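You operate a simulated robot arm through the tools that you are given. There is no shell and no other tool. Be economical: measure what you need, move in short steps, check, and stop when the job is done.

Carry out the task below with a simulated robot arm. There is one attempt and no reset: what you move stays moved.

## Task
Load the sample on the yellow sieve and clamp the stack.
Fine: sieve on the stack, all of the white cup in, cup back, cover on, clamp arm over, screw tight.
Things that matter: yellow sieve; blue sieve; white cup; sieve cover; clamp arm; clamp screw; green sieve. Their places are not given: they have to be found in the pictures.

Only the result counts: the job must be done as asked and must still hold three seconds after the hand-in. Knocking over, shifting, dropping, spilling or breaking anything else fails it. Lids that push on must go on centred and level and be pressed home; caps that screw on are set level and turned clockwise until they are tight.

## Robot
A 6-joint arm with a two-finger parallel gripper, fixed in place. Base frame: the origin is at the foot of the arm, x ahead of it, y to its left, z up; the work surface is at about z = 0.86. Lengths are in m, angles in degrees, forces in N, time in s.
With the tool pointing down near the work surface it reaches from about 0.26 to 0.68 m from the base axis. Its first joint turns from -66.0 to 66.0 degrees. Payload 2.9 kg.
The tool frame sits at the grasp point between the pads (the TCP): z along the fingers, y along the line on which they close. The tips reach 0.03 m beyond it. Largest opening 0.11 m; finger width 0.02, thickness 0.01; the body of the gripper, 0.048 by 0.112 m, starts 0.055 m behind the TCP.
Orientation is told as [roll, pitch, yaw] about the base's x, y, z axes, in that order, counted from this pose: with the fingers straight down and closing along the base's y, the tool's x points along the base's -x, its y along +y and its z along -z.

## Interface
- The arm moves only by the tool arm_command. Its argument "deltas" is one flat list of numbers, 7 for each row, row after row: the finger opening in m, from 0 to 0.11, then the shift along the tool's x, y, z in units of 500 mm (1.0 is 500 mm), then the turn, a rotation vector about the tool's x, y, z in units of 60 degrees (1.0 is 60 degrees). In form: [fingers, dx, dy, dz, rx, ry, rz, fingers, dx, dy, dz, rx, ry, rz, ...]. A call has 1 to 12 rows; each row is the pose to reach, as a shift and turn from the pose commanded when the call began, along the tool's axes at that moment. A call with a number of a shift or a turn outside -1 to 1 is refused whole. Each row takes 0.2 s and may step no farther than 0.05 m and 8.6 degrees from the row before; otherwise, or with a gripper value out of range, the whole call is refused. Where a pose cannot be reached the arm comes as near as it can. A force on the tool above 40 N (or 10 N above the force at the start of the call, whichever is more), or a blocked arm, ends the call early, and 0.2 s more pass. The fingers move at their own pace (about 0.108 m/s each) and stop on an object; they squeeze with about 36 N. The grip force told is the motor's: it shows also when the fingers shut on nothing. Time passes only in rows, and 0.2 s behind the last, so rows that repeat a pose let the fingers close. The reply holds the time, the measured pose of the TCP, the force on the tool along the base axes, the opening and the grip force, in the units named above and with some noise, and new pictures: "show" is both (left out), scene, wrist or none.
- Cameras (640 x 400 px; columns grow to the right, rows downward): "scene" is fixed at [0.0891, 0.4353, 1.414]; the picture's right is [-0.70, -0.71, 0.00], its down [-0.20, 0.20, -0.96] and it looks along [0.68, -0.68, -0.28] (base axes); focal length 247 px, centre (320, 200). "wrist" rides on the gripper at [-0.036, 0, -0.057] in the tool frame; the picture's right is [0.00, -1.00, 0.00], its down [0.97, 0.00, -0.24] and it looks along [0.24, 0.00, 0.97] (tool axes); focal length 218 px, centre (320, 200).
- pixel_to_xyz(camera, pixels): for up to 12 pixels [column, row] of the newest picture of that camera ("zoom" is the newest enlarged one), the place [x, y, z] in the base frame of the surface seen there, good to about 0.002 m. It takes no simulated time.
- inspect(camera, box): a new picture of the part [left, top, right, bottom] of that camera's present view, enlarged. It takes no simulated time.
- finish_job(): hands the job in; it is judged then, once.

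Go step by step. Measure first, check grasps and placings, and put right what went wrong. The budget is 80 turns and 150 pictures, counting those below and the enlarged ones. Unless the task says otherwise, let go and move clear before handing in.

The tools are called as name(argument=value, ...) on one line, values as JSON. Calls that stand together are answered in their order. arm_command: Moves the arm, as the interface text tells. Its arguments: {"type":"object","properties":{"deltas":{"type":"array","items":{"type":"number"}},"show":{"type":"string","enum":["both","scene","wrist","none"]}},"required":["deltas"]} The other tools are called the same way: pixel_to_xyz (camera, pixels) gives the place of the surface under pixels of a picture; inspect (camera, box) takes an enlarged picture of a part of a camera's view; finish_job () hands the job in.

At the start:

```text
time: 0.0
tool_pos: [0.315, 0.0423, 1.3616]
tcp_rot: [0.1, -0.1, 0.0]
ft_force: [-0.8, -0.1, 0.0]
gripper_width: 0.1102
gripper_force: 0.0
```

scene: 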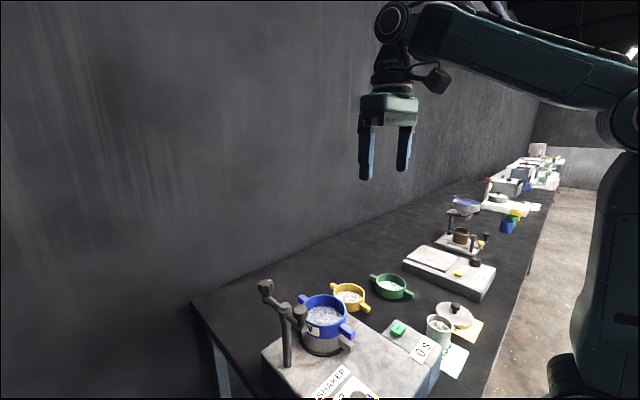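
wrist: 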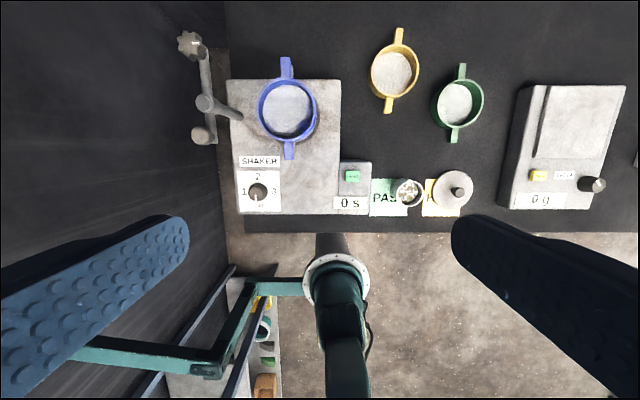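

The wrist view shows the shaker with the blue sieve (288,110), yellow sieve (394,75), green sieve (458,103), white cup (407,193), cover (453,190), and clamp (200,100). I'll enlarge these and measure them.

inspect(camera="wrist", box=[170, 20, 350, 220])

inspect(camera="wrist", box=[330, 20, 510, 220])

inspect(camera="scene", box=[240, 250, 500, 400])

pixel_to_xyz(camera="wrist", pixels=[[288, 110], [286, 65], [289, 152], [394, 75], [399, 35], [389, 106], [407, 193], [453, 190], [458, 190], [190, 44], [205, 103], [200, 135]])

```text
2.00 times, centred on (260, 120) of wrist
```

zoom: 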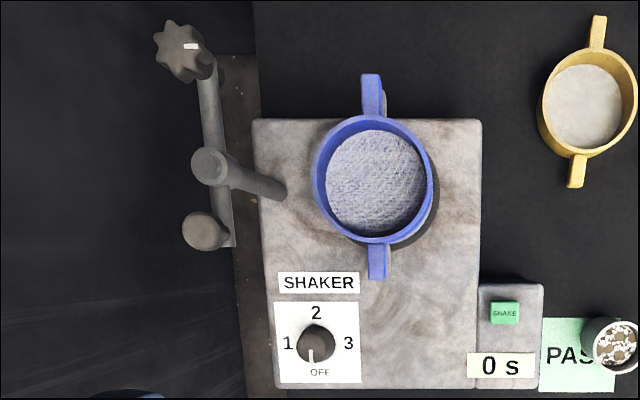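

```text
2.00 times, centred on (420, 120) of wrist
```

zoom: 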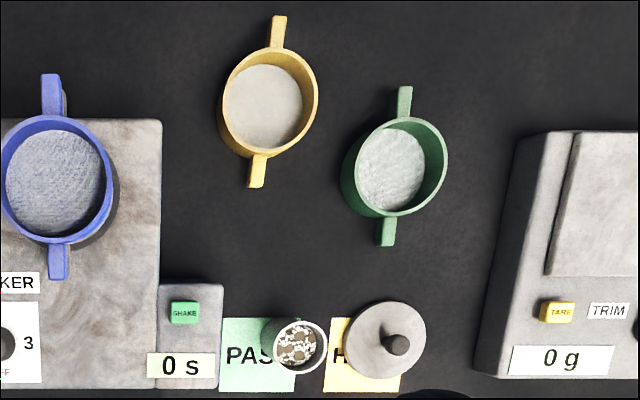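

```text
2.46 times, centred on (370, 325) of scene
```

zoom: 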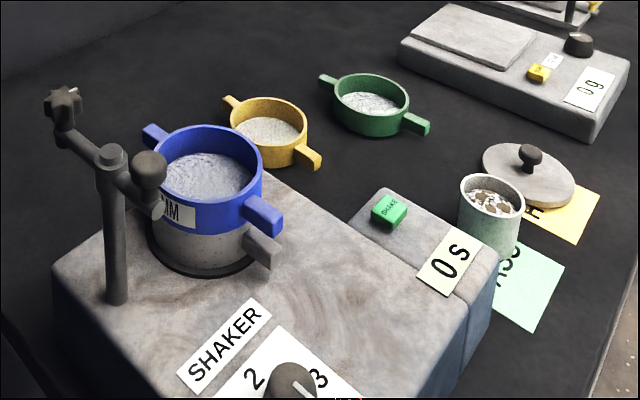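

```text
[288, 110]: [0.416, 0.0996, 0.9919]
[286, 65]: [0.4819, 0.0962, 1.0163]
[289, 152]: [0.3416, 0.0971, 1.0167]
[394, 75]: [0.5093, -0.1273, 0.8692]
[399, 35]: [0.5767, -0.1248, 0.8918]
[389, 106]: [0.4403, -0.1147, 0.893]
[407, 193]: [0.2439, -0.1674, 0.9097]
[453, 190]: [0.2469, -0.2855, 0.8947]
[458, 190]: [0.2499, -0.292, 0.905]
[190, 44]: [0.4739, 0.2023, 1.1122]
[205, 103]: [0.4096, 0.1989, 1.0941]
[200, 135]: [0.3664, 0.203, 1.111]
```

The places are roughly known: stack centre about (0.412, 0.097), yellow sieve about (0.508, -0.12). I'll move nearer to the clamp and stack for precise measuring.

arm_command(deltas=[0.11, -0.04, 0.05, 0.04, 0, 0, 0, 0.11, -0.09, 0.1, 0.09, 0, 0, 0, 0.11, -0.13, 0.15, 0.14, 0, 0, 0, 0.11, -0.16, 0.19, 0.19, 0, 0, 0, 0.11, -0.16, 0.19, 0.19, 0, 0, 0])

inspect(camera="scene", box=[240, 270, 370, 350])

```text
time: 1.2
tool_pos: [0.3947, 0.1388, 1.2667]
tcp_rot: [0.0, -0.1, -0.1]
ft_force: [0.9, 0.1, -0.4]
gripper_width: 0.11
gripper_force: 0.0
```

scene: 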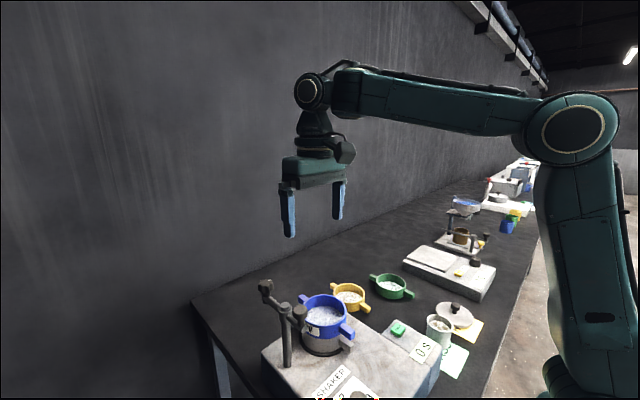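
wrist: 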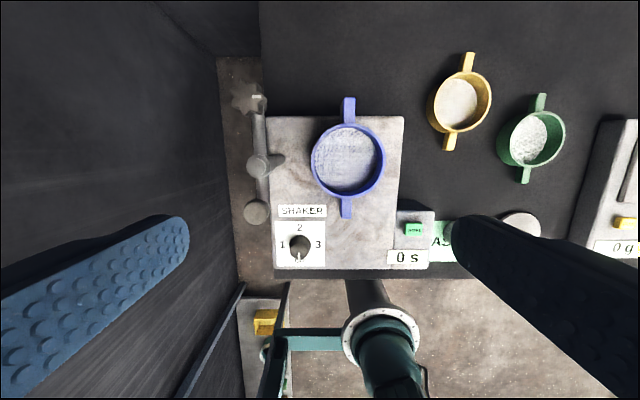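

```text
4.92 times, centred on (305, 310) of scene
```

zoom: 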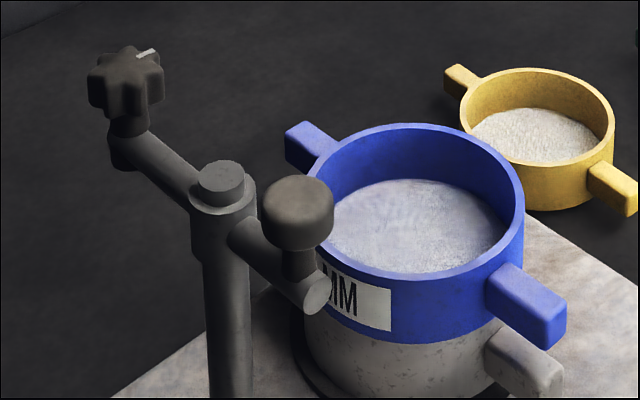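

The zoom shows the clamp: star screw at (125,85), post top (220,180), and turning knob at (297,205). I'll measure them.

pixel_to_xyz(camera="zoom", pixels=[[125, 68], [150, 50], [128, 125], [122, 160], [220, 170], [220, 225], [298, 195], [300, 270], [320, 290], [395, 125], [350, 270], [545, 280]])

inspect(camera="wrist", box=[220, 70, 400, 230])

pixel_to_xyz(camera="wrist", pixels=[[243, 97], [258, 165], [256, 212], [349, 125], [347, 196], [313, 160], [383, 160], [348, 103], [346, 212], [348, 160], [275, 163], [340, 220]])

```text
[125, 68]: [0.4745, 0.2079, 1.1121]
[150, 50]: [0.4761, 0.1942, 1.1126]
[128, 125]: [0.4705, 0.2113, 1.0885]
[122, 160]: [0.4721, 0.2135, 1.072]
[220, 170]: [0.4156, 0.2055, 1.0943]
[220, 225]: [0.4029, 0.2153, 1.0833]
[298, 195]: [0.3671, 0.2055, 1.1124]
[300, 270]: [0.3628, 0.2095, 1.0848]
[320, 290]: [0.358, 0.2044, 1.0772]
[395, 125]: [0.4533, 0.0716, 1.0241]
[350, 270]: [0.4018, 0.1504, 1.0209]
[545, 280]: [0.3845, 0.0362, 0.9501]
```

```text
2.50 times, centred on (310, 150) of wrist
```

zoom: 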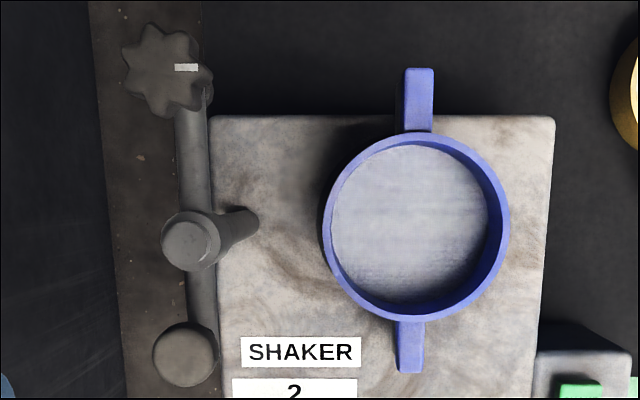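

```text
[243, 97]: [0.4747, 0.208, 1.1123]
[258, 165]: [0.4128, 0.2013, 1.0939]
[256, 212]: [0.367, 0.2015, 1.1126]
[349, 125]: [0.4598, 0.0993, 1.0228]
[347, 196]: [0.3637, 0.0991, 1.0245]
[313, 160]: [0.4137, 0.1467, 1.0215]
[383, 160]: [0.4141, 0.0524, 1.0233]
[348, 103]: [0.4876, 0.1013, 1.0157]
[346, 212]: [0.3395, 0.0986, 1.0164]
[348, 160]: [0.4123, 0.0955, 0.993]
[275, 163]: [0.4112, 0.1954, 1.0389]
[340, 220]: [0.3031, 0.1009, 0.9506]
```

The clamp post is at (0.413, 0.202) and the star screw 0.062 m from it, so it swings to about (0.412, 0.14). The stack rim is at z 1.023 with centre (0.413, 0.0995). Next, a close view over the yellow sieve.

arm_command(deltas=[0.11, -0.02, -0.074, 0.053, 0, 0, 0, 0.11, -0.042, -0.148, 0.107, 0, 0, 0, 0.11, -0.064, -0.222, 0.16, 0, 0, 0, 0.11, -0.086, -0.296, 0.214, 0, 0, 0, 0.11, -0.107, -0.37, 0.267, 0, 0, 0, 0.11, -0.128, -0.444, 0.32, 0, 0, 0, 0.11, -0.15, -0.518, 0.374, 0, 0, 0, 0.11, -0.15, -0.518, 0.374, 0, 0, 0])

inspect(camera="scene", box=[320, 265, 500, 375])

```text
time: 3.0
tool_pos: [0.4704, -0.122, 1.0802]
tcp_rot: [0.1, -0.2, 0.2]
ft_force: [0.0, 0.0, 0.2]
gripper_width: 0.1099
gripper_force: 0.0
```

scene: 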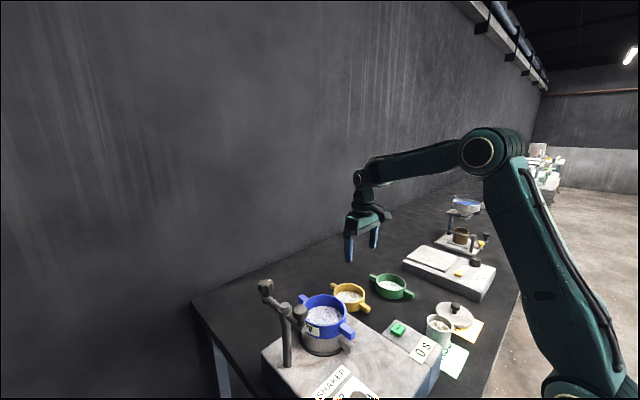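
wrist: 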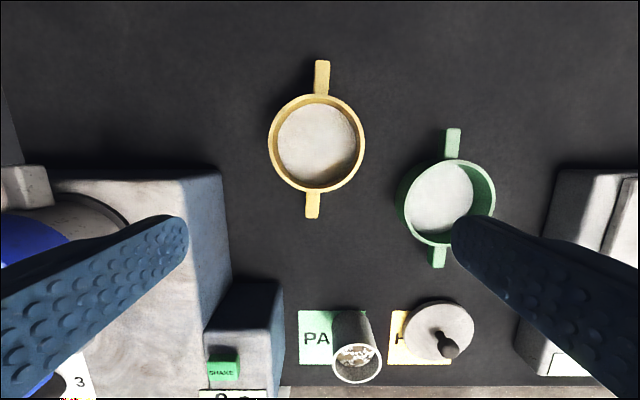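

```text
3.56 times, centred on (410, 320) of scene
```

zoom: 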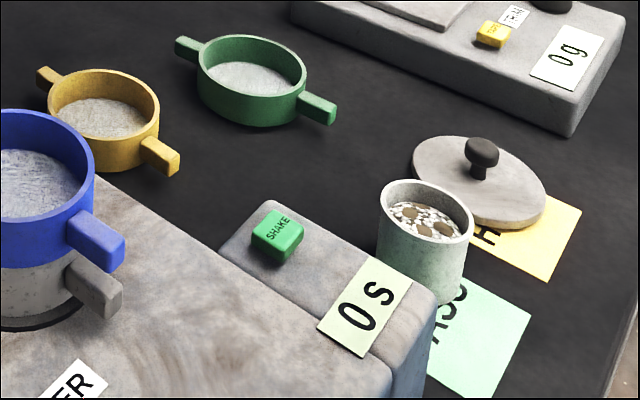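

I'm measuring the sieve rim and handles, the cup rim and the cover.

pixel_to_xyz(camera="wrist", pixels=[[319, 96], [315, 189], [271, 142], [362, 142], [322, 63], [312, 215], [316, 130], [336, 352], [379, 350], [358, 380], [448, 346], [440, 318]])

pixel_to_xyz(camera="zoom", pixels=[[425, 182], [427, 238], [382, 195], [472, 228], [425, 215], [484, 143], [478, 180], [440, 140], [545, 200], [500, 222], [415, 165], [420, 295]])

```text
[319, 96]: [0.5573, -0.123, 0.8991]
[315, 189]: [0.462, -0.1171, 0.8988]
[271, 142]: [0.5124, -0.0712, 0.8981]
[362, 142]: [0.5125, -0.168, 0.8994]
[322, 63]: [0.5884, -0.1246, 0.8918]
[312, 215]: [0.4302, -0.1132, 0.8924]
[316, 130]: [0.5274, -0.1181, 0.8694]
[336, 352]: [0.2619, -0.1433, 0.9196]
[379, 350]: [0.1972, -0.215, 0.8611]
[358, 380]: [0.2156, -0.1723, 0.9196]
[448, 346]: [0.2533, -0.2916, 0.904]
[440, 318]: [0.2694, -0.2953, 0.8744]
```

```text
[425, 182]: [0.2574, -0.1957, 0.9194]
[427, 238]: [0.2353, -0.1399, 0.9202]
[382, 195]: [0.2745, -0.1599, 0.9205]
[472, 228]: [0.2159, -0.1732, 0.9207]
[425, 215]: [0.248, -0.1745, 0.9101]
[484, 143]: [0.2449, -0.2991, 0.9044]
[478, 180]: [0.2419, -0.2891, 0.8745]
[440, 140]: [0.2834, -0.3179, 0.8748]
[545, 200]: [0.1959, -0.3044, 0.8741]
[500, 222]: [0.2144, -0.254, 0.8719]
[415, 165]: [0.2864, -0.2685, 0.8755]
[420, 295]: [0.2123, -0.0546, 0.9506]
```

The yellow sieve centre is (0.510, -0.120), its rim radius 0.048 at z 0.8995, and its handles are turned about -4°. I'll lower open fingers around it.

arm_command(deltas=[0.11, -0.0794, 0.0034, 0.04, 0, 0, 0.068, 0.11, -0.0794, 0.0034, 0.13, 0, 0, 0.068, 0.11, -0.0794, 0.0034, 0.2, 0, 0, 0.068, 0.11, -0.0794, 0.0034, 0.27, 0, 0, 0.068, 0.11, -0.0794, 0.0034, 0.32, 0, 0, 0.068, 0.11, -0.0794, 0.0034, 0.3592, 0, 0, 0.068, 0.11, -0.0794, 0.0034, 0.3592, 0, 0, 0.068])

inspect(camera="scene", box=[290, 240, 430, 330])

```text
time: 4.6
tool_pos: [0.51, -0.1198, 0.9]
tcp_rot: [0.0, -0.1, -4.0]
ft_force: [0.1, 0.0, -0.8]
gripper_width: 0.1099
gripper_force: 0.0
```

scene: 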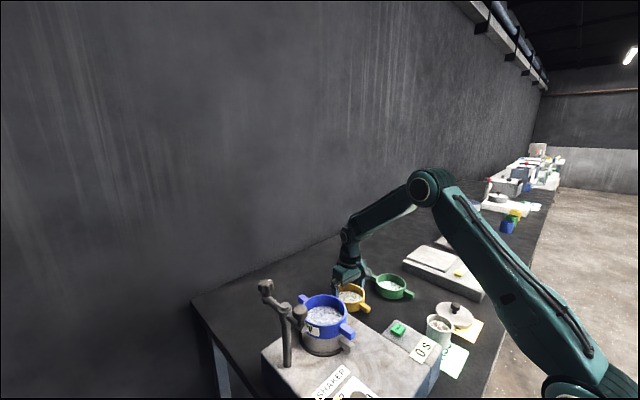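
wrist: 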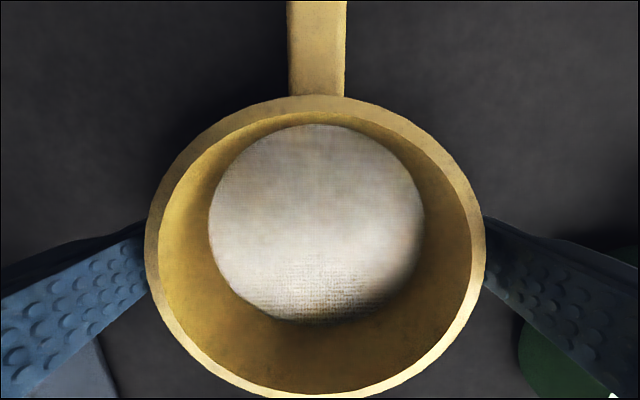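

```text
4.44 times, centred on (360, 285) of scene
```

zoom: 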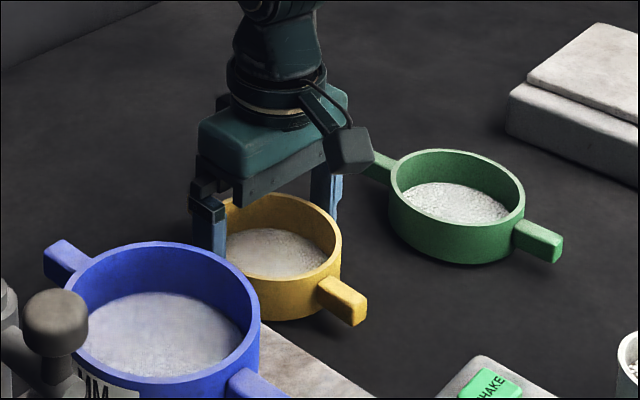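

The fingers straddle the sieve evenly at (148,265) and (484,260), clear of the green one. I'll close and lift a little.

arm_command(deltas=[0.09, 0, 0, 0, 0, 0, 0, 0.08, 0, 0, 0, 0, 0, 0, 0.08, 0, 0, 0, 0, 0, 0, 0.08, 0, 0, -0.03, 0, 0, 0, 0.08, 0, 0, -0.08, 0, 0, 0, 0.08, 0, 0, -0.14, 0, 0, 0])

```text
time: 6.0
tool_pos: [0.5103, -0.1201, 0.9705]
tcp_rot: [0.0, -0.1, -4.0]
ft_force: [0.2, 0.0, -0.6]
gripper_width: 0.1001
gripper_force: 36.2
```

scene: 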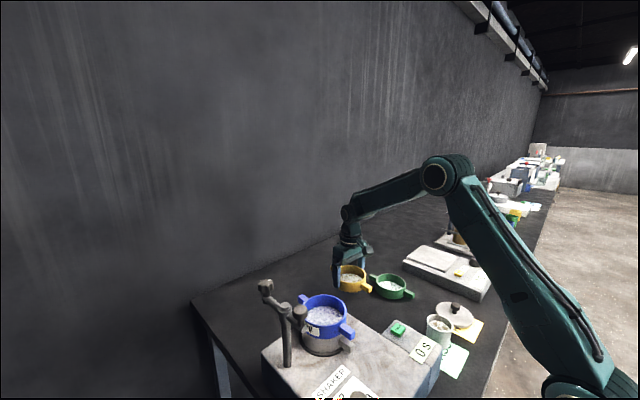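
wrist: 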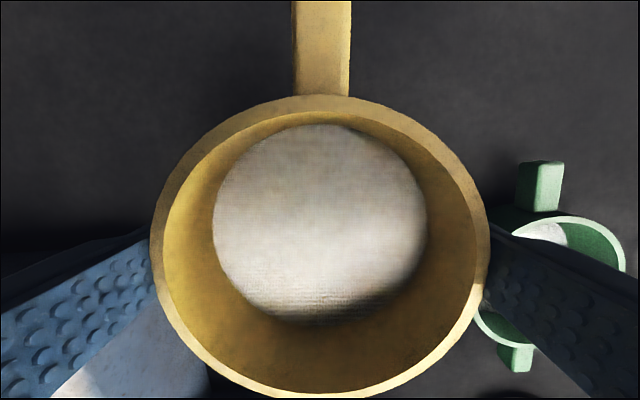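

The sieve is held (opening 0.100, grip 36 N). I'll measure where it sits relative to the TCP.

pixel_to_xyz(camera="wrist", pixels=[[320, 99], [322, 392], [320, 107], [325, 396], [320, 50], [156, 230], [484, 230]])

```text
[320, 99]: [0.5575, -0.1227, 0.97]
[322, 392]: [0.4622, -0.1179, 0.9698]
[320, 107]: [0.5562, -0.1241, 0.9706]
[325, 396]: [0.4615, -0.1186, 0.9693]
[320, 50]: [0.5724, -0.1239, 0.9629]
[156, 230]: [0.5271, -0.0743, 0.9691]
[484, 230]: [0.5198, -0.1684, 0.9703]
```

The sieve centre matches the TCP and the rim is level at z 0.97. I'll lift it and carry it over the blue sieve at (0.412, 0.0997), turning the handles to line up.

arm_command(deltas=[0.08, 0, 0, -0.09, 0, 0, 0, 0.08, 0, 0, -0.18, 0, 0, 0, 0.08, 0, 0, -0.27, 0, 0, 0, 0.08, 0.03, 0.05, -0.3, 0, 0, -0.02, 0.08, 0.07, 0.13, -0.3, 0, 0, -0.04, 0.08, 0.11, 0.21, -0.3, 0, 0, -0.06, 0.08, 0.15, 0.29, -0.3, 0, 0, -0.077, 0.08, 0.19, 0.36, -0.3, 0, 0, -0.077, 0.08, 0.2262, 0.4244, -0.3, 0, 0, -0.077, 0.08, 0.2262, 0.4244, -0.3, 0, 0, -0.077])

inspect(camera="scene", box=[250, 240, 390, 360])

```text
time: 8.2
tool_pos: [0.4147, 0.1015, 1.1202]
tcp_rot: [0.0, -0.1, 0.6]
ft_force: [0.3, -0.6, -1.0]
gripper_width: 0.1001
gripper_force: 36.3
```

scene: 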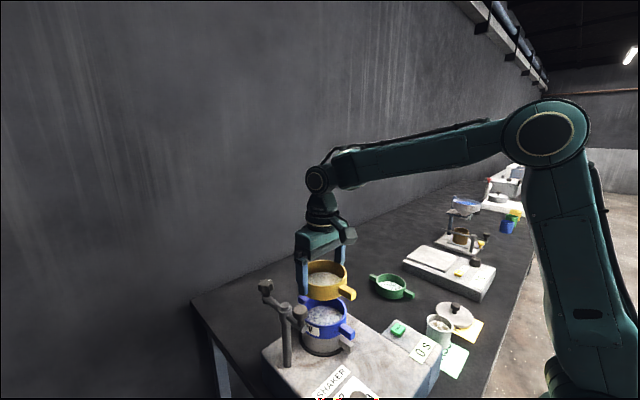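
wrist: 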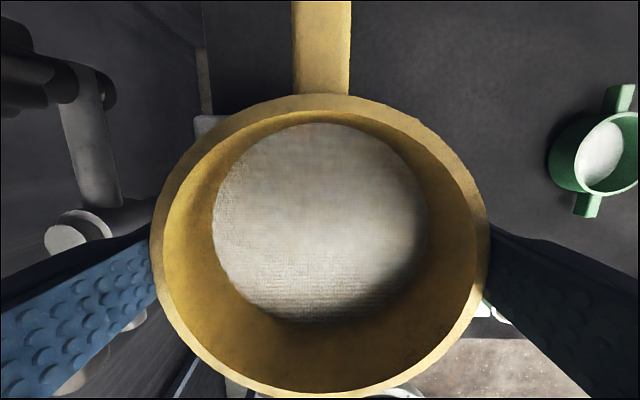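

```text
3.33 times, centred on (320, 300) of scene
```

zoom: 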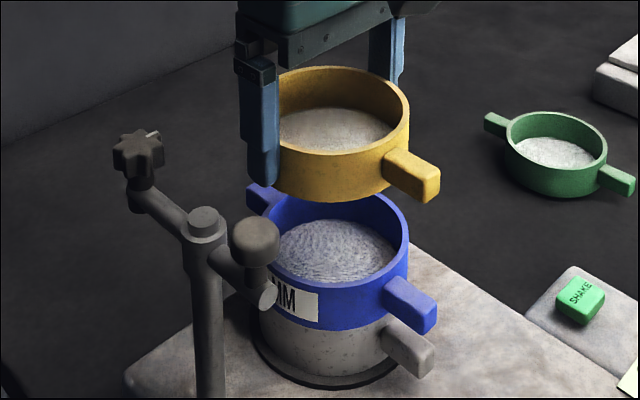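

The TCP reading is (0.4147, 0.1015), slightly off target. I'll check the held rim and blue rim positions from pictures.

pixel_to_xyz(camera="wrist", pixels=[[320, 99], [322, 392], [156, 230], [484, 230]])

arm_command(deltas=[0.08, 0, 0, 0.02, 0, 0, 0, 0.08, 0, 0, 0.02, 0, 0, 0], show="none")

pixel_to_xyz(camera="zoom", pixels=[[409, 240], [405, 215], [345, 281], [300, 268], [270, 240], [382, 275], [412, 300], [408, 340]])

```text
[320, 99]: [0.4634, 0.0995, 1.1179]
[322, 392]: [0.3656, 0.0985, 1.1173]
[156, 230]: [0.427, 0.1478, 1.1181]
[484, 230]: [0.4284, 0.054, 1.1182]
```

```text
time: 8.8
tool_pos: [0.4138, 0.1009, 1.1094]
tcp_rot: [-0.1, -0.2, 0.5]
ft_force: [-0.2, -0.8, -1.2]
gripper_width: 0.1003
gripper_force: 36.1
```

```text
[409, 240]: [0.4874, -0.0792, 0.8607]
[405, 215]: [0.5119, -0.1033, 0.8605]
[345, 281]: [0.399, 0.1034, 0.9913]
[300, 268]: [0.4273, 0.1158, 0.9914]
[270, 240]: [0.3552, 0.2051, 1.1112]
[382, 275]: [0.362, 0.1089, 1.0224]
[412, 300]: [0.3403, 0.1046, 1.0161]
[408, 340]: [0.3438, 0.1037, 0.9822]
```

The held rim centre is near (0.4142, 0.101), about 2 mm from my blue estimate. I'll come down to just above and compare both in one zoomed scene view.

arm_command(deltas=[0.08, 0, 0, 0.03, 0, 0, 0, 0.08, 0, 0, 0.056, 0, 0, 0, 0.08, 0, 0, 0.056, 0, 0, 0], show="none")

inspect(camera="scene", box=[290, 270, 370, 345])

```text
time: 9.6
tool_pos: [0.4139, 0.0998, 1.082]
tcp_rot: [-0.1, -0.1, 0.5]
ft_force: [0.1, 0.1, -1.9]
gripper_width: 0.1003
gripper_force: 35.9
```

```text
5.33 times, centred on (330, 308) of scene
```

zoom: 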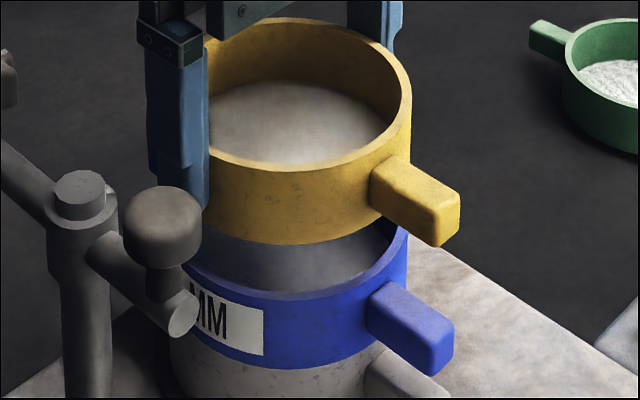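

Now I'll measure equal features of both sieves in this zoom: handle corners, right edges and the front.

pixel_to_xyz(camera="zoom", pixels=[[430, 190], [425, 315], [440, 225], [435, 352], [300, 200], [305, 330], [345, 190], [350, 320], [380, 165], [380, 285], [250, 190], [255, 305]])

```text
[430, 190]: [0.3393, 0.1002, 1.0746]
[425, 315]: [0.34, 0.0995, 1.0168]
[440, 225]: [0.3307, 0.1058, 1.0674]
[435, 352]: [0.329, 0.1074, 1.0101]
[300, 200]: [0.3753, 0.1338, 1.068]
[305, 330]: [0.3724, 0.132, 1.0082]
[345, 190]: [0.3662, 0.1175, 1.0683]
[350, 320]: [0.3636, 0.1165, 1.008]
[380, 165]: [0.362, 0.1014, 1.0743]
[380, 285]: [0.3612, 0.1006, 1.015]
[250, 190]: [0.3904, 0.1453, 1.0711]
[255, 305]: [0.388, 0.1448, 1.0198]
```

Circle fits give yellow at (0.4139, 0.1003) and blue at (0.4115, 0.100). I'll shift about 1.8 mm in -x and come down nearer.

arm_command(deltas=[0.08, 0.0036, -0.0006, 0, 0, 0, 0, 0.08, 0.0036, -0.0006, 0.016, 0, 0, 0, 0.08, 0.0036, -0.0006, 0.03, 0, 0, 0, 0.08, 0.0036, -0.0006, 0.03, 0, 0, 0], show="none")

inspect(camera="scene", box=[290, 270, 370, 345])

```text
time: 10.6
tool_pos: [0.4111, 0.0991, 1.0673]
tcp_rot: [-0.1, 0.0, 0.6]
ft_force: [0.1, -0.2, -1.6]
gripper_width: 0.1004
gripper_force: 36.2
```

```text
5.33 times, centred on (330, 308) of scene
```

zoom: 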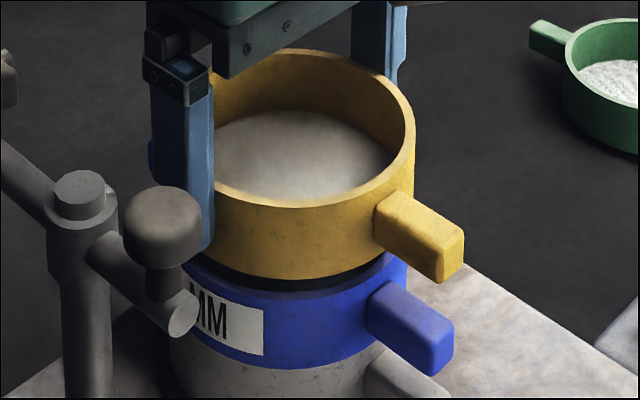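

Here yellow appears slightly right of blue (edges 414 vs 408). I'll measure again in this view, closer together.

pixel_to_xyz(camera="zoom", pixels=[[230, 225], [230, 292], [260, 235], [275, 325], [300, 240], [300, 330], [350, 230], [350, 322], [370, 240], [372, 260], [407, 170], [405, 265]])

inspect(camera="scene", box=[305, 285, 355, 325])

```text
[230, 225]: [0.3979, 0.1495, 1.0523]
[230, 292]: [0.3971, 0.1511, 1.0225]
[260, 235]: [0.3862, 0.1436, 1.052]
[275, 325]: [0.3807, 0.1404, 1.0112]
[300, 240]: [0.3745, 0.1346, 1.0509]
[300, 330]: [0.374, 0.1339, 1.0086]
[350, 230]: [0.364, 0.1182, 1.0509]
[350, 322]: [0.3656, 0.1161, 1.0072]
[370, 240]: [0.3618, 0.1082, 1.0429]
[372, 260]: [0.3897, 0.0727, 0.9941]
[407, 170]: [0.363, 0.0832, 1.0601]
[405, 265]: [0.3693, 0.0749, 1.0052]
```

```text
10.00 times, centred on (330, 305) of scene
```

zoom: 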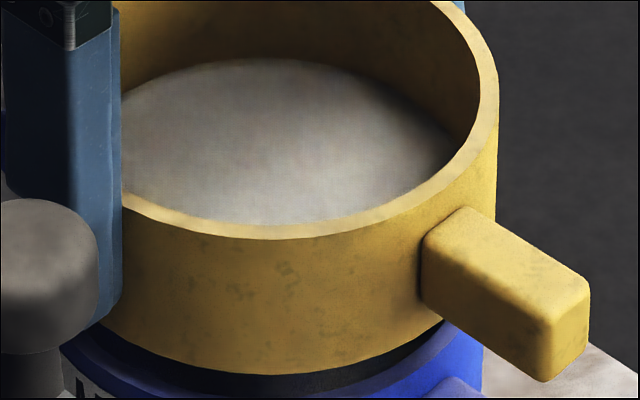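

The combined fits say yellow needs about +1.0 mm x and +1.2 mm y. I'll correct that and lower slowly, watching the force.

arm_command(deltas=[0.08, -0.002, 0.0024, 0, 0, 0, 0, 0.08, -0.002, 0.0024, 0.004, 0, 0, 0, 0.08, -0.002, 0.0024, 0.008, 0, 0, 0, 0.08, -0.002, 0.0024, 0.011, 0, 0, 0, 0.08, -0.002, 0.0024, 0.014, 0, 0, 0, 0.08, -0.002, 0.0024, 0.014, 0, 0, 0], show="none")

inspect(camera="scene", box=[305, 290, 355, 330])

```text
time: 12.0
tool_pos: [0.4124, 0.1003, 1.0592]
tcp_rot: [-0.1, 0.0, 0.6]
ft_force: [0.2, 0.6, -1.5]
gripper_width: 0.1
gripper_force: 36.3
```

```text
10.00 times, centred on (330, 310) of scene
```

zoom: 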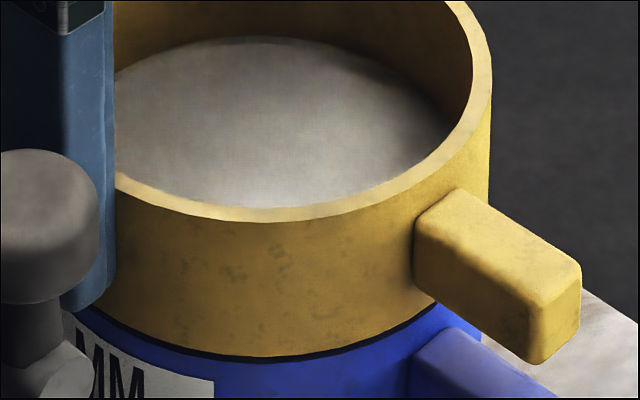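

No force yet and the gap is thin. I'll continue lowering gently.

arm_command(deltas=[0.08, 0, 0, 0.003, 0, 0, 0, 0.08, 0, 0, 0.006, 0, 0, 0, 0.08, 0, 0, 0.006, 0, 0, 0], show="none")

inspect(camera="scene", box=[305, 290, 355, 330])

```text
time: 12.8
tool_pos: [0.4101, 0.1012, 1.0573]
tcp_rot: [0.1, -0.2, 0.5]
ft_force: [-0.4, -1.6, 3.0]
gripper_width: 0.1001
gripper_force: 36.3
```

```text
10.00 times, centred on (330, 310) of scene
```

zoom: 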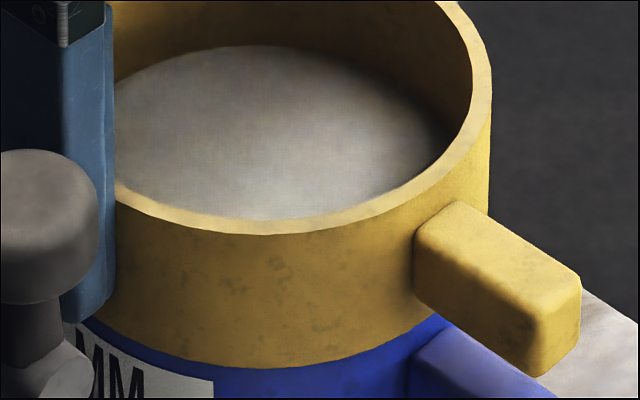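

The force turned to +3 N, so it has contact. I'll check against the pan-to-blue handle pitch (0.034).

pixel_to_xyz(camera="zoom", pixels=[[480, 250], [510, 265], [450, 350], [480, 365], [250, 226], [400, 195], [483, 100], [150, 205]])

inspect(camera="scene", box=[280, 280, 380, 360])

```text
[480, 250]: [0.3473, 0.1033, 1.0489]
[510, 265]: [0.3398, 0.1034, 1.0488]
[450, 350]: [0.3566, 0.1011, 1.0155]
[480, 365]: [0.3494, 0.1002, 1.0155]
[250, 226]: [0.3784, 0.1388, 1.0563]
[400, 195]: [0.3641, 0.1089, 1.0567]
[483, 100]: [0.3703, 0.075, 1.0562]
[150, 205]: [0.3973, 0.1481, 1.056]
```

```text
5.00 times, centred on (330, 320) of scene
```

zoom: 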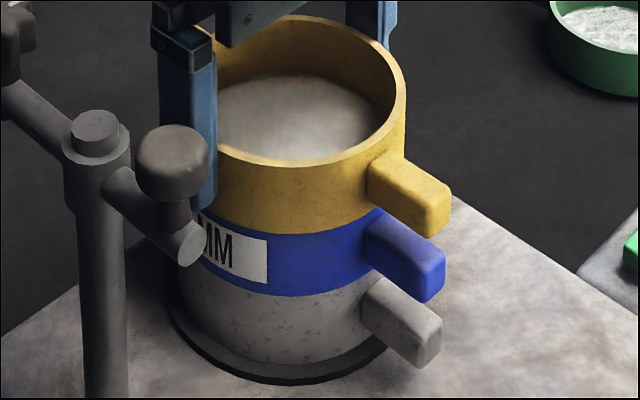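

The yellow is seated (pitch 0.0334, level rim at 1.056) and all three handles line up. I'll open and rise.

arm_command(deltas=[0.11, 0, 0, 0, 0, 0, 0, 0.11, 0, 0, 0, 0, 0, 0, 0.11, 0, 0, -0.04, 0, 0, 0, 0.11, 0, 0, -0.12, 0, 0, 0, 0.11, 0, 0, -0.2, 0, 0, 0, 0.11, 0, 0, -0.28, 0, 0, 0, 0.11, 0, 0, -0.36, 0, 0, 0, 0.11, 0, 0, -0.36, 0, 0, 0])

inspect(camera="scene", box=[280, 280, 380, 360])

```text
time: 14.6
tool_pos: [0.4103, 0.1, 1.236]
tcp_rot: [0.1, -0.1, 0.7]
ft_force: [0.4, 0.7, -0.4]
gripper_width: 0.1099
gripper_force: 0.1
```

scene: 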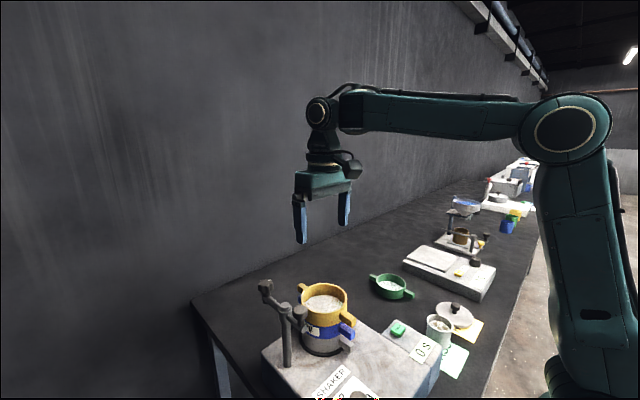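
wrist: 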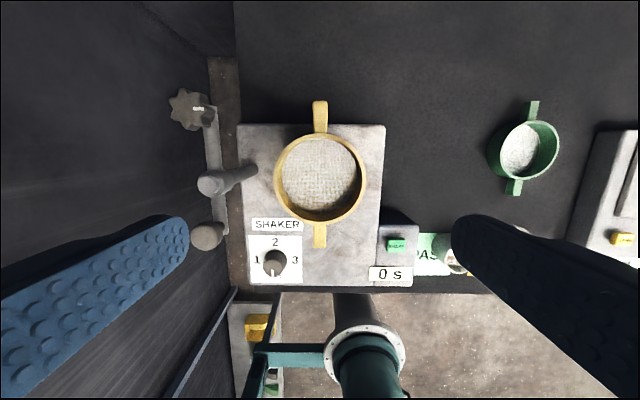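

```text
5.00 times, centred on (330, 320) of scene
```

zoom: 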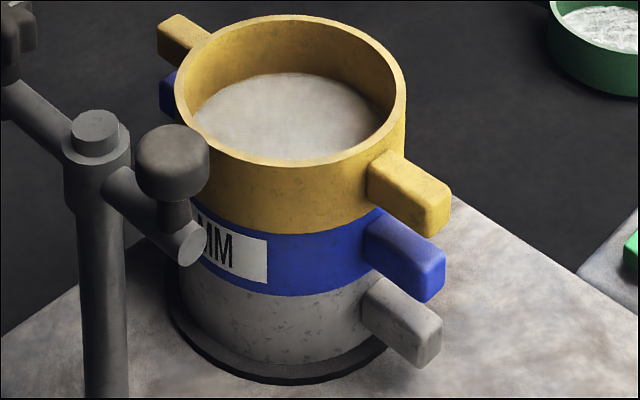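

The sieve is on the stack and the handles line up (zoom at (330,320)). For pouring I plan to grip the cup from the side with a strongly tilted tool. First I turn the tool about vertical and head towards the cup.

arm_command(deltas=[0.11, 0.0205, -0.05, 0, 0, 0, -0.125, 0.11, 0.041, -0.1, 0, 0, 0, -0.25, 0.11, 0.0615, -0.15, 0, 0, 0, -0.375, 0.11, 0.082, -0.2, 0, 0, 0, -0.5, 0.11, 0.1025, -0.25, 0, 0, 0, -0.625, 0.11, 0.123, -0.3, 0, 0, 0, -0.75, 0.11, 0.1435, -0.35, 0, 0, 0, -0.875, 0.11, 0.164, -0.3985, 0, 0, 0, -1.0, 0.11, 0.164, -0.3985, 0, 0, 0, -1.0])

pixel_to_xyz(camera="scene", pixels=[[380, 278], [410, 297], [394, 286], [445, 305]])

```text
time: 16.6
tool_pos: [0.3327, -0.0996, 1.2367]
tcp_rot: [-0.1, -0.1, 60.7]
ft_force: [0.2, -0.6, 0.1]
gripper_width: 0.1098
gripper_force: 0.1
```

scene: 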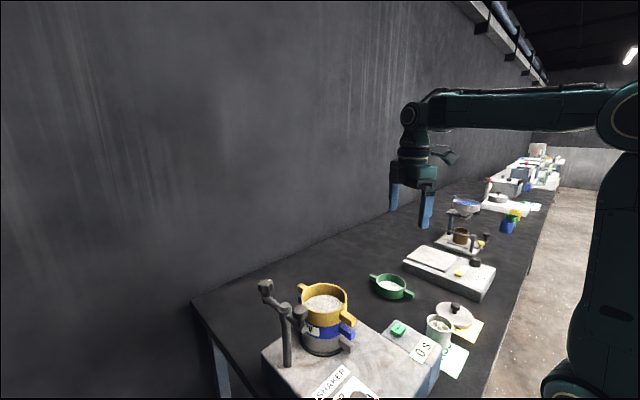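
wrist: 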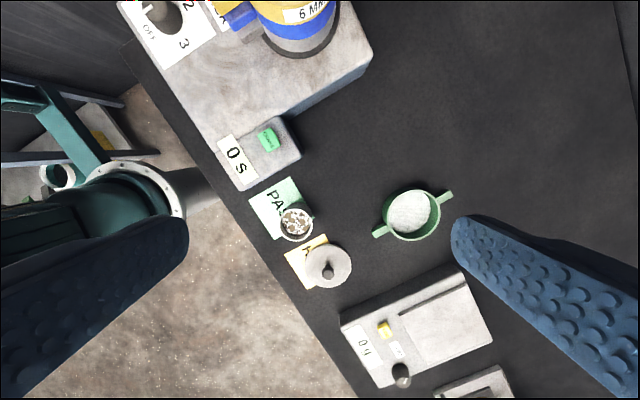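

```text
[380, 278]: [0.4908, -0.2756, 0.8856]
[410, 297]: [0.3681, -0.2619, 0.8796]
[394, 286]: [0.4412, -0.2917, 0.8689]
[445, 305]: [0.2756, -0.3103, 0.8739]
```

The turn went well; the cup is at (297,222) on the PASS card, the cover beside it. I'll finish the turn to yaw 90 and move to the cup's right.

arm_command(deltas=[0.11, 0.07, -0.0102, 0.015, 0, 0, -0.123, 0.11, 0.138, -0.0204, 0.03, 0, 0, -0.2455, 0.11, 0.207, -0.03, 0.045, 0, 0, -0.368, 0.11, 0.2756, -0.0408, 0.06, 0, 0, -0.491, 0.11, 0.2756, -0.0408, 0.06, 0, 0, -0.491], show="wrist")

```text
time: 17.8
tool_pos: [0.2823, -0.2288, 1.2065]
tcp_rot: [-0.1, 0.0, 90.1]
ft_force: [0.3, -1.5, -0.6]
gripper_width: 0.11
gripper_force: 0.2
```

wrist: 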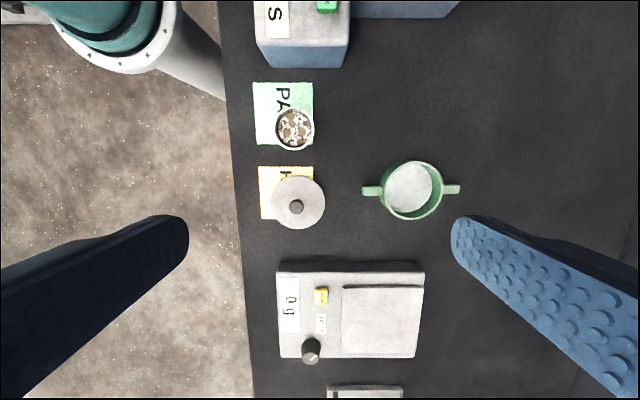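

Good top view of the cup (295,129) and cover (298,203). I'll measure precisely.

pixel_to_xyz(camera="wrist", pixels=[[275, 129], [314, 129], [294, 110], [294, 148], [294, 128], [297, 208], [273, 202], [324, 202], [298, 178], [298, 229], [310, 150], [280, 150]])

inspect(camera="wrist", box=[240, 70, 352, 240])

```text
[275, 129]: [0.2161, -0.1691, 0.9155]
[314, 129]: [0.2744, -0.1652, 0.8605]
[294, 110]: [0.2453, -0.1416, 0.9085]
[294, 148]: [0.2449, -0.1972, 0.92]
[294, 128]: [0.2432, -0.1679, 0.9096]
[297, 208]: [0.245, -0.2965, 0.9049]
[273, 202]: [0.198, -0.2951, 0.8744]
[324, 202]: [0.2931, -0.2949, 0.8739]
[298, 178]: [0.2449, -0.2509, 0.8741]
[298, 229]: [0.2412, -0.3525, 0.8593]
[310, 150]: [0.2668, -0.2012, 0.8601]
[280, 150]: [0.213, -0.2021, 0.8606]
```

```text
2.35 times, centred on (296, 155) of wrist
```

zoom: 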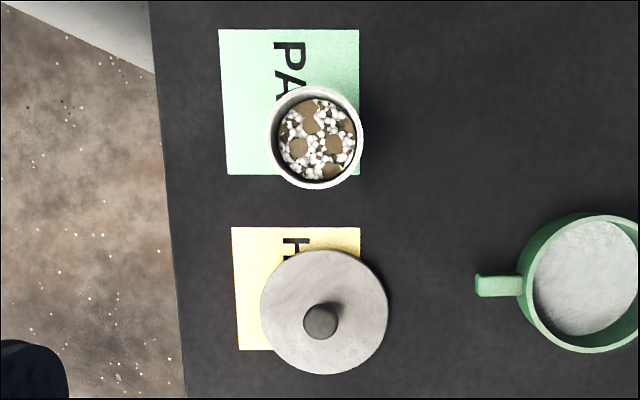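

The cup centre is (0.2455, -0.168) and the cover centre (0.2455, -0.2955). Now I tilt the tool 60° (fingers pointing to +y and down) while moving right of the cup.

arm_command(deltas=[0.11, 0.0225, 0.009, 0.027, 0, -0.125, 0, 0.11, 0.045, 0.018, 0.054, 0, -0.25, 0, 0.11, 0.0675, 0.027, 0.08, 0, -0.375, 0, 0.11, 0.09, 0.036, 0.107, 0, -0.5, 0, 0.11, 0.1125, 0.045, 0.134, 0, -0.625, 0, 0.11, 0.135, 0.054, 0.16, 0, -0.75, 0, 0.11, 0.1575, 0.063, 0.187, 0, -0.875, 0, 0.11, 0.18, 0.0714, 0.214, 0, -1.0, 0, 0.11, 0.18, 0.0714, 0.214, 0, -1.0, 0])

```text
time: 19.8
tool_pos: [0.2484, -0.1912, 0.9868]
tcp_rot: [-0.4, -60.0, 90.4]
ft_force: [0.5, 0.3, -0.3]
gripper_width: 0.11
gripper_force: 0.1
out of reach, approached as far as the arm can: row 1, 2, 3, 4, 5, 6, 7, 8, 9
```

scene: 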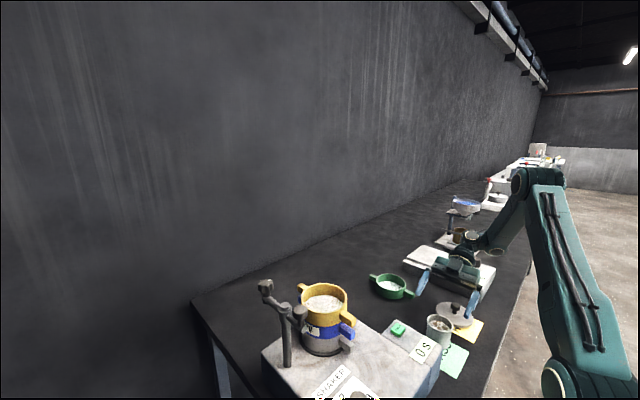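
wrist: 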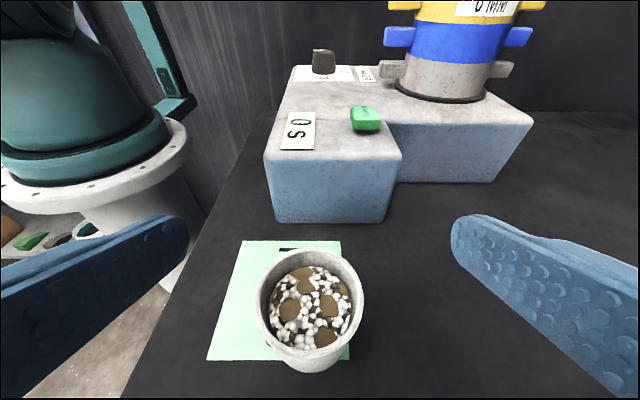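

The tilt is reached but the position was limited (J1 limit): TCP at (0.248, -0.191, 0.987), cup centred below at (310,315). I'll make a small upward step to learn what pose is now the commanded reference.

arm_command(deltas=[0.11, -0.026, 0, -0.015, 0, 0, 0, 0.11, -0.026, 0, -0.015, 0, 0, 0], show="none")

```text
time: 20.4
tool_pos: [0.2463, -0.1845, 0.9956]
tcp_rot: [-0.4, -59.8, 90.2]
ft_force: [0.2, -0.2, 0.3]
gripper_width: 0.1099
gripper_force: 0.0
out of reach, approached as far as the arm can: row 1, 2
```

Still ambiguous; I'll shift towards +y and up, safe under either reading, and see.

arm_command(deltas=[0.11, -0.0833, 0, 0.0443, 0, 0, 0, 0.11, -0.1666, 0, 0.0886, 0, 0, 0, 0.11, -0.1666, 0, 0.0886, 0, 0, 0], show="none")

```text
time: 21.2
tool_pos: [0.2474, -0.1041, 1.0449]
tcp_rot: [-0.3, -60.0, 90.3]
ft_force: [-0.7, -0.1, -0.7]
gripper_width: 0.1103
gripper_force: 0.0
```

The reference follows the actual pose. Now I move above the cup, still well over its rim (0.92).

arm_command(deltas=[0.11, 0.0853, 0.001, -0.0278, 0, 0, 0, 0.11, 0.1706, 0.002, -0.0556, 0, 0, 0, 0.11, 0.1706, 0.002, -0.0556, 0, 0, 0])

```text
time: 22.0
tool_pos: [0.2457, -0.1725, 0.9856]
tcp_rot: [-0.3, -60.0, 90.3]
ft_force: [-0.4, -0.4, 0.6]
gripper_width: 0.1101
gripper_force: 0.1
```

scene: 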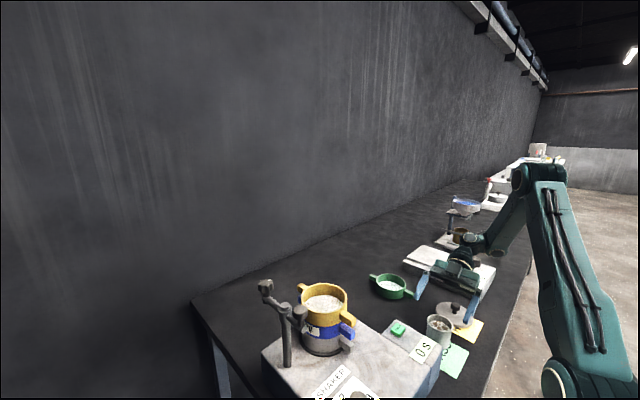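
wrist: 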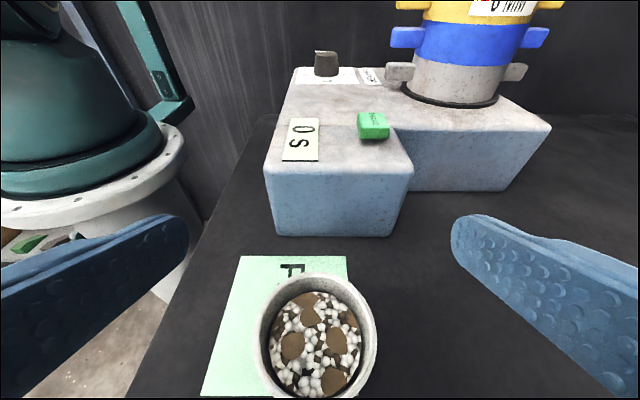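

Reachable. Before going down I check the balance's height under the wrist, since the gripper's back will come low near it.

pixel_to_xyz(camera="scene", pixels=[[425, 258], [475, 264], [440, 285], [460, 262], [470, 300], [452, 262], [460, 256], [475, 243]])

inspect(camera="scene", box=[380, 200, 540, 350])

```text
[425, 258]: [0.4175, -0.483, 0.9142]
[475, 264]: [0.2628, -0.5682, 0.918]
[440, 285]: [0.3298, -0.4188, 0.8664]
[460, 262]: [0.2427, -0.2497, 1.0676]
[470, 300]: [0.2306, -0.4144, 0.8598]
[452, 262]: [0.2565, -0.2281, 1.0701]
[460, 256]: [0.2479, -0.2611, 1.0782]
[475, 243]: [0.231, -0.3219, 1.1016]
```

```text
2.67 times, centred on (460, 275) of scene
```

zoom: 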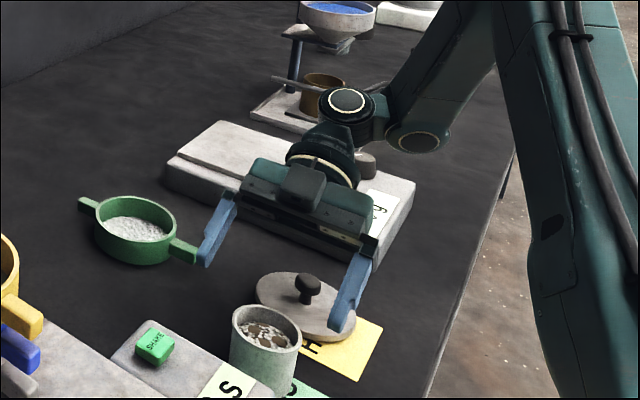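

pixel_to_xyz(camera="zoom", pixels=[[347, 100], [415, 142], [345, 120], [330, 180], [395, 150], [425, 155], [305, 190], [360, 155]])

```text
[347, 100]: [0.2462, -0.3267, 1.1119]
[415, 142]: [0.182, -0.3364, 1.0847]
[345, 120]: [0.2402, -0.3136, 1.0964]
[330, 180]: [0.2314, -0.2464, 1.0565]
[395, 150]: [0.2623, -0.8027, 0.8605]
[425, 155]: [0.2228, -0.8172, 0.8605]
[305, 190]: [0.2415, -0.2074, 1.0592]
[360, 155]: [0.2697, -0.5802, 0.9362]
```

The balance starts at y < -0.414 and is lower than the wrist, so there is clearance. I'll lower vertically around the cup in steps.

arm_command(deltas=[0.11, 0.05, 0, 0.032, 0, 0, 0, 0.11, 0.09, 0, 0.056, 0, 0, 0, 0.11, 0.13, 0, 0.082, 0, 0, 0, 0.11, 0.161, 0, 0.101, 0, 0, 0, 0.11, 0.161, 0, 0.101, 0, 0, 0])

inspect(camera="scene", box=[390, 240, 510, 350])

```text
time: 22.7
tool_pos: [0.2445, -0.1689, 0.9283]
tcp_rot: [-1.1, -59.6, 91.1]
ft_force: [-4.3, 2.6, 29.2]
gripper_width: 0.1101
gripper_force: 0.0
stopped in row 3: the force on the tool passed its limit (the readings are from after the stop); the commanded pose is now the measured one
```

scene: 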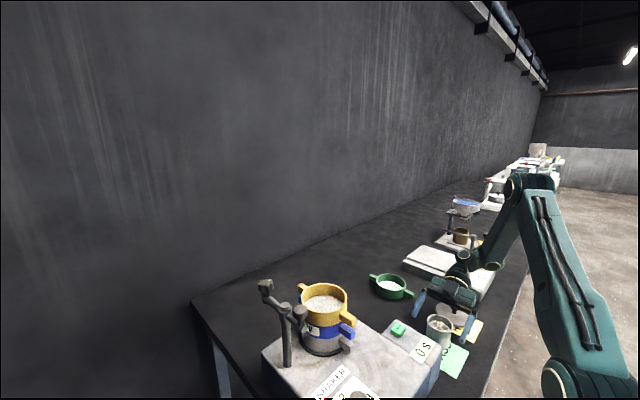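
wrist: 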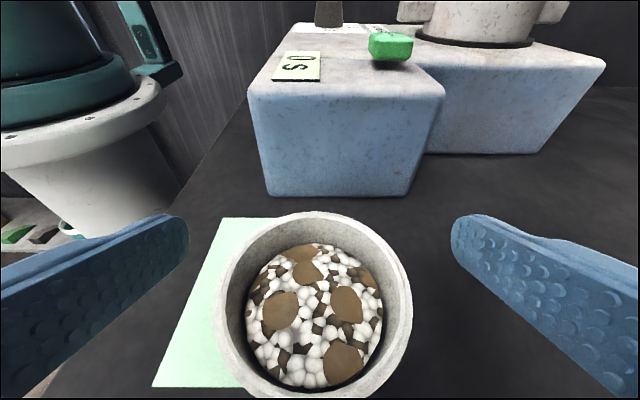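

```text
3.64 times, centred on (450, 295) of scene
```

zoom: 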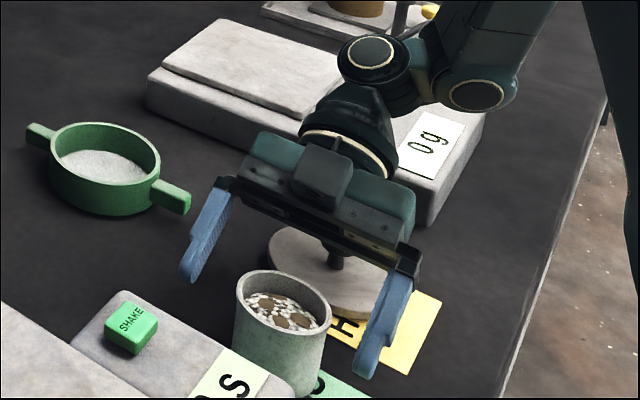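

Contact at z 0.928 (29 N up): something behind touches, maybe the cover's knob under the gripper (zoom (335,258)) or the wrist. I'll rise 2.5 cm and look.

arm_command(deltas=[0.11, -0.0433, 0, -0.025, 0, 0, 0, 0.11, -0.0433, 0, -0.025, 0, 0, 0], show="none")

inspect(camera="scene", box=[410, 240, 520, 330])

```text
time: 23.3
tool_pos: [0.246, -0.1696, 0.9531]
tcp_rot: [-0.9, -59.8, 90.9]
ft_force: [-0.1, 0.8, -0.2]
gripper_width: 0.1098
gripper_force: 0.0
```

```text
4.44 times, centred on (465, 285) of scene
```

zoom: 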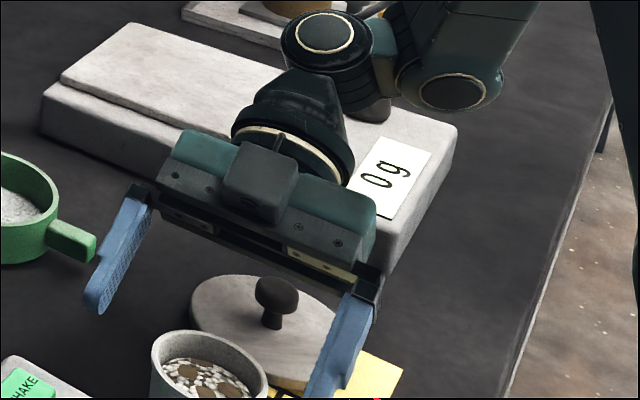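

pixel_to_xyz(camera="zoom", pixels=[[277, 285], [240, 285], [450, 95], [325, 35], [375, 110], [430, 150], [210, 365], [360, 200], [330, 165], [310, 245]])

```text
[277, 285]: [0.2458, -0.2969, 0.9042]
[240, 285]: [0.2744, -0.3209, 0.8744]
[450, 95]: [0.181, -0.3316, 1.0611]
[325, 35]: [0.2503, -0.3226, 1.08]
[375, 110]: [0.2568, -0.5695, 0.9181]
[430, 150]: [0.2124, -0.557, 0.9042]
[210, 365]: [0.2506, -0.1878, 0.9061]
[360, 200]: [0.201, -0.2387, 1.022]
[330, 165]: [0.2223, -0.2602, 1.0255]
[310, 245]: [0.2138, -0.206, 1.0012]
```

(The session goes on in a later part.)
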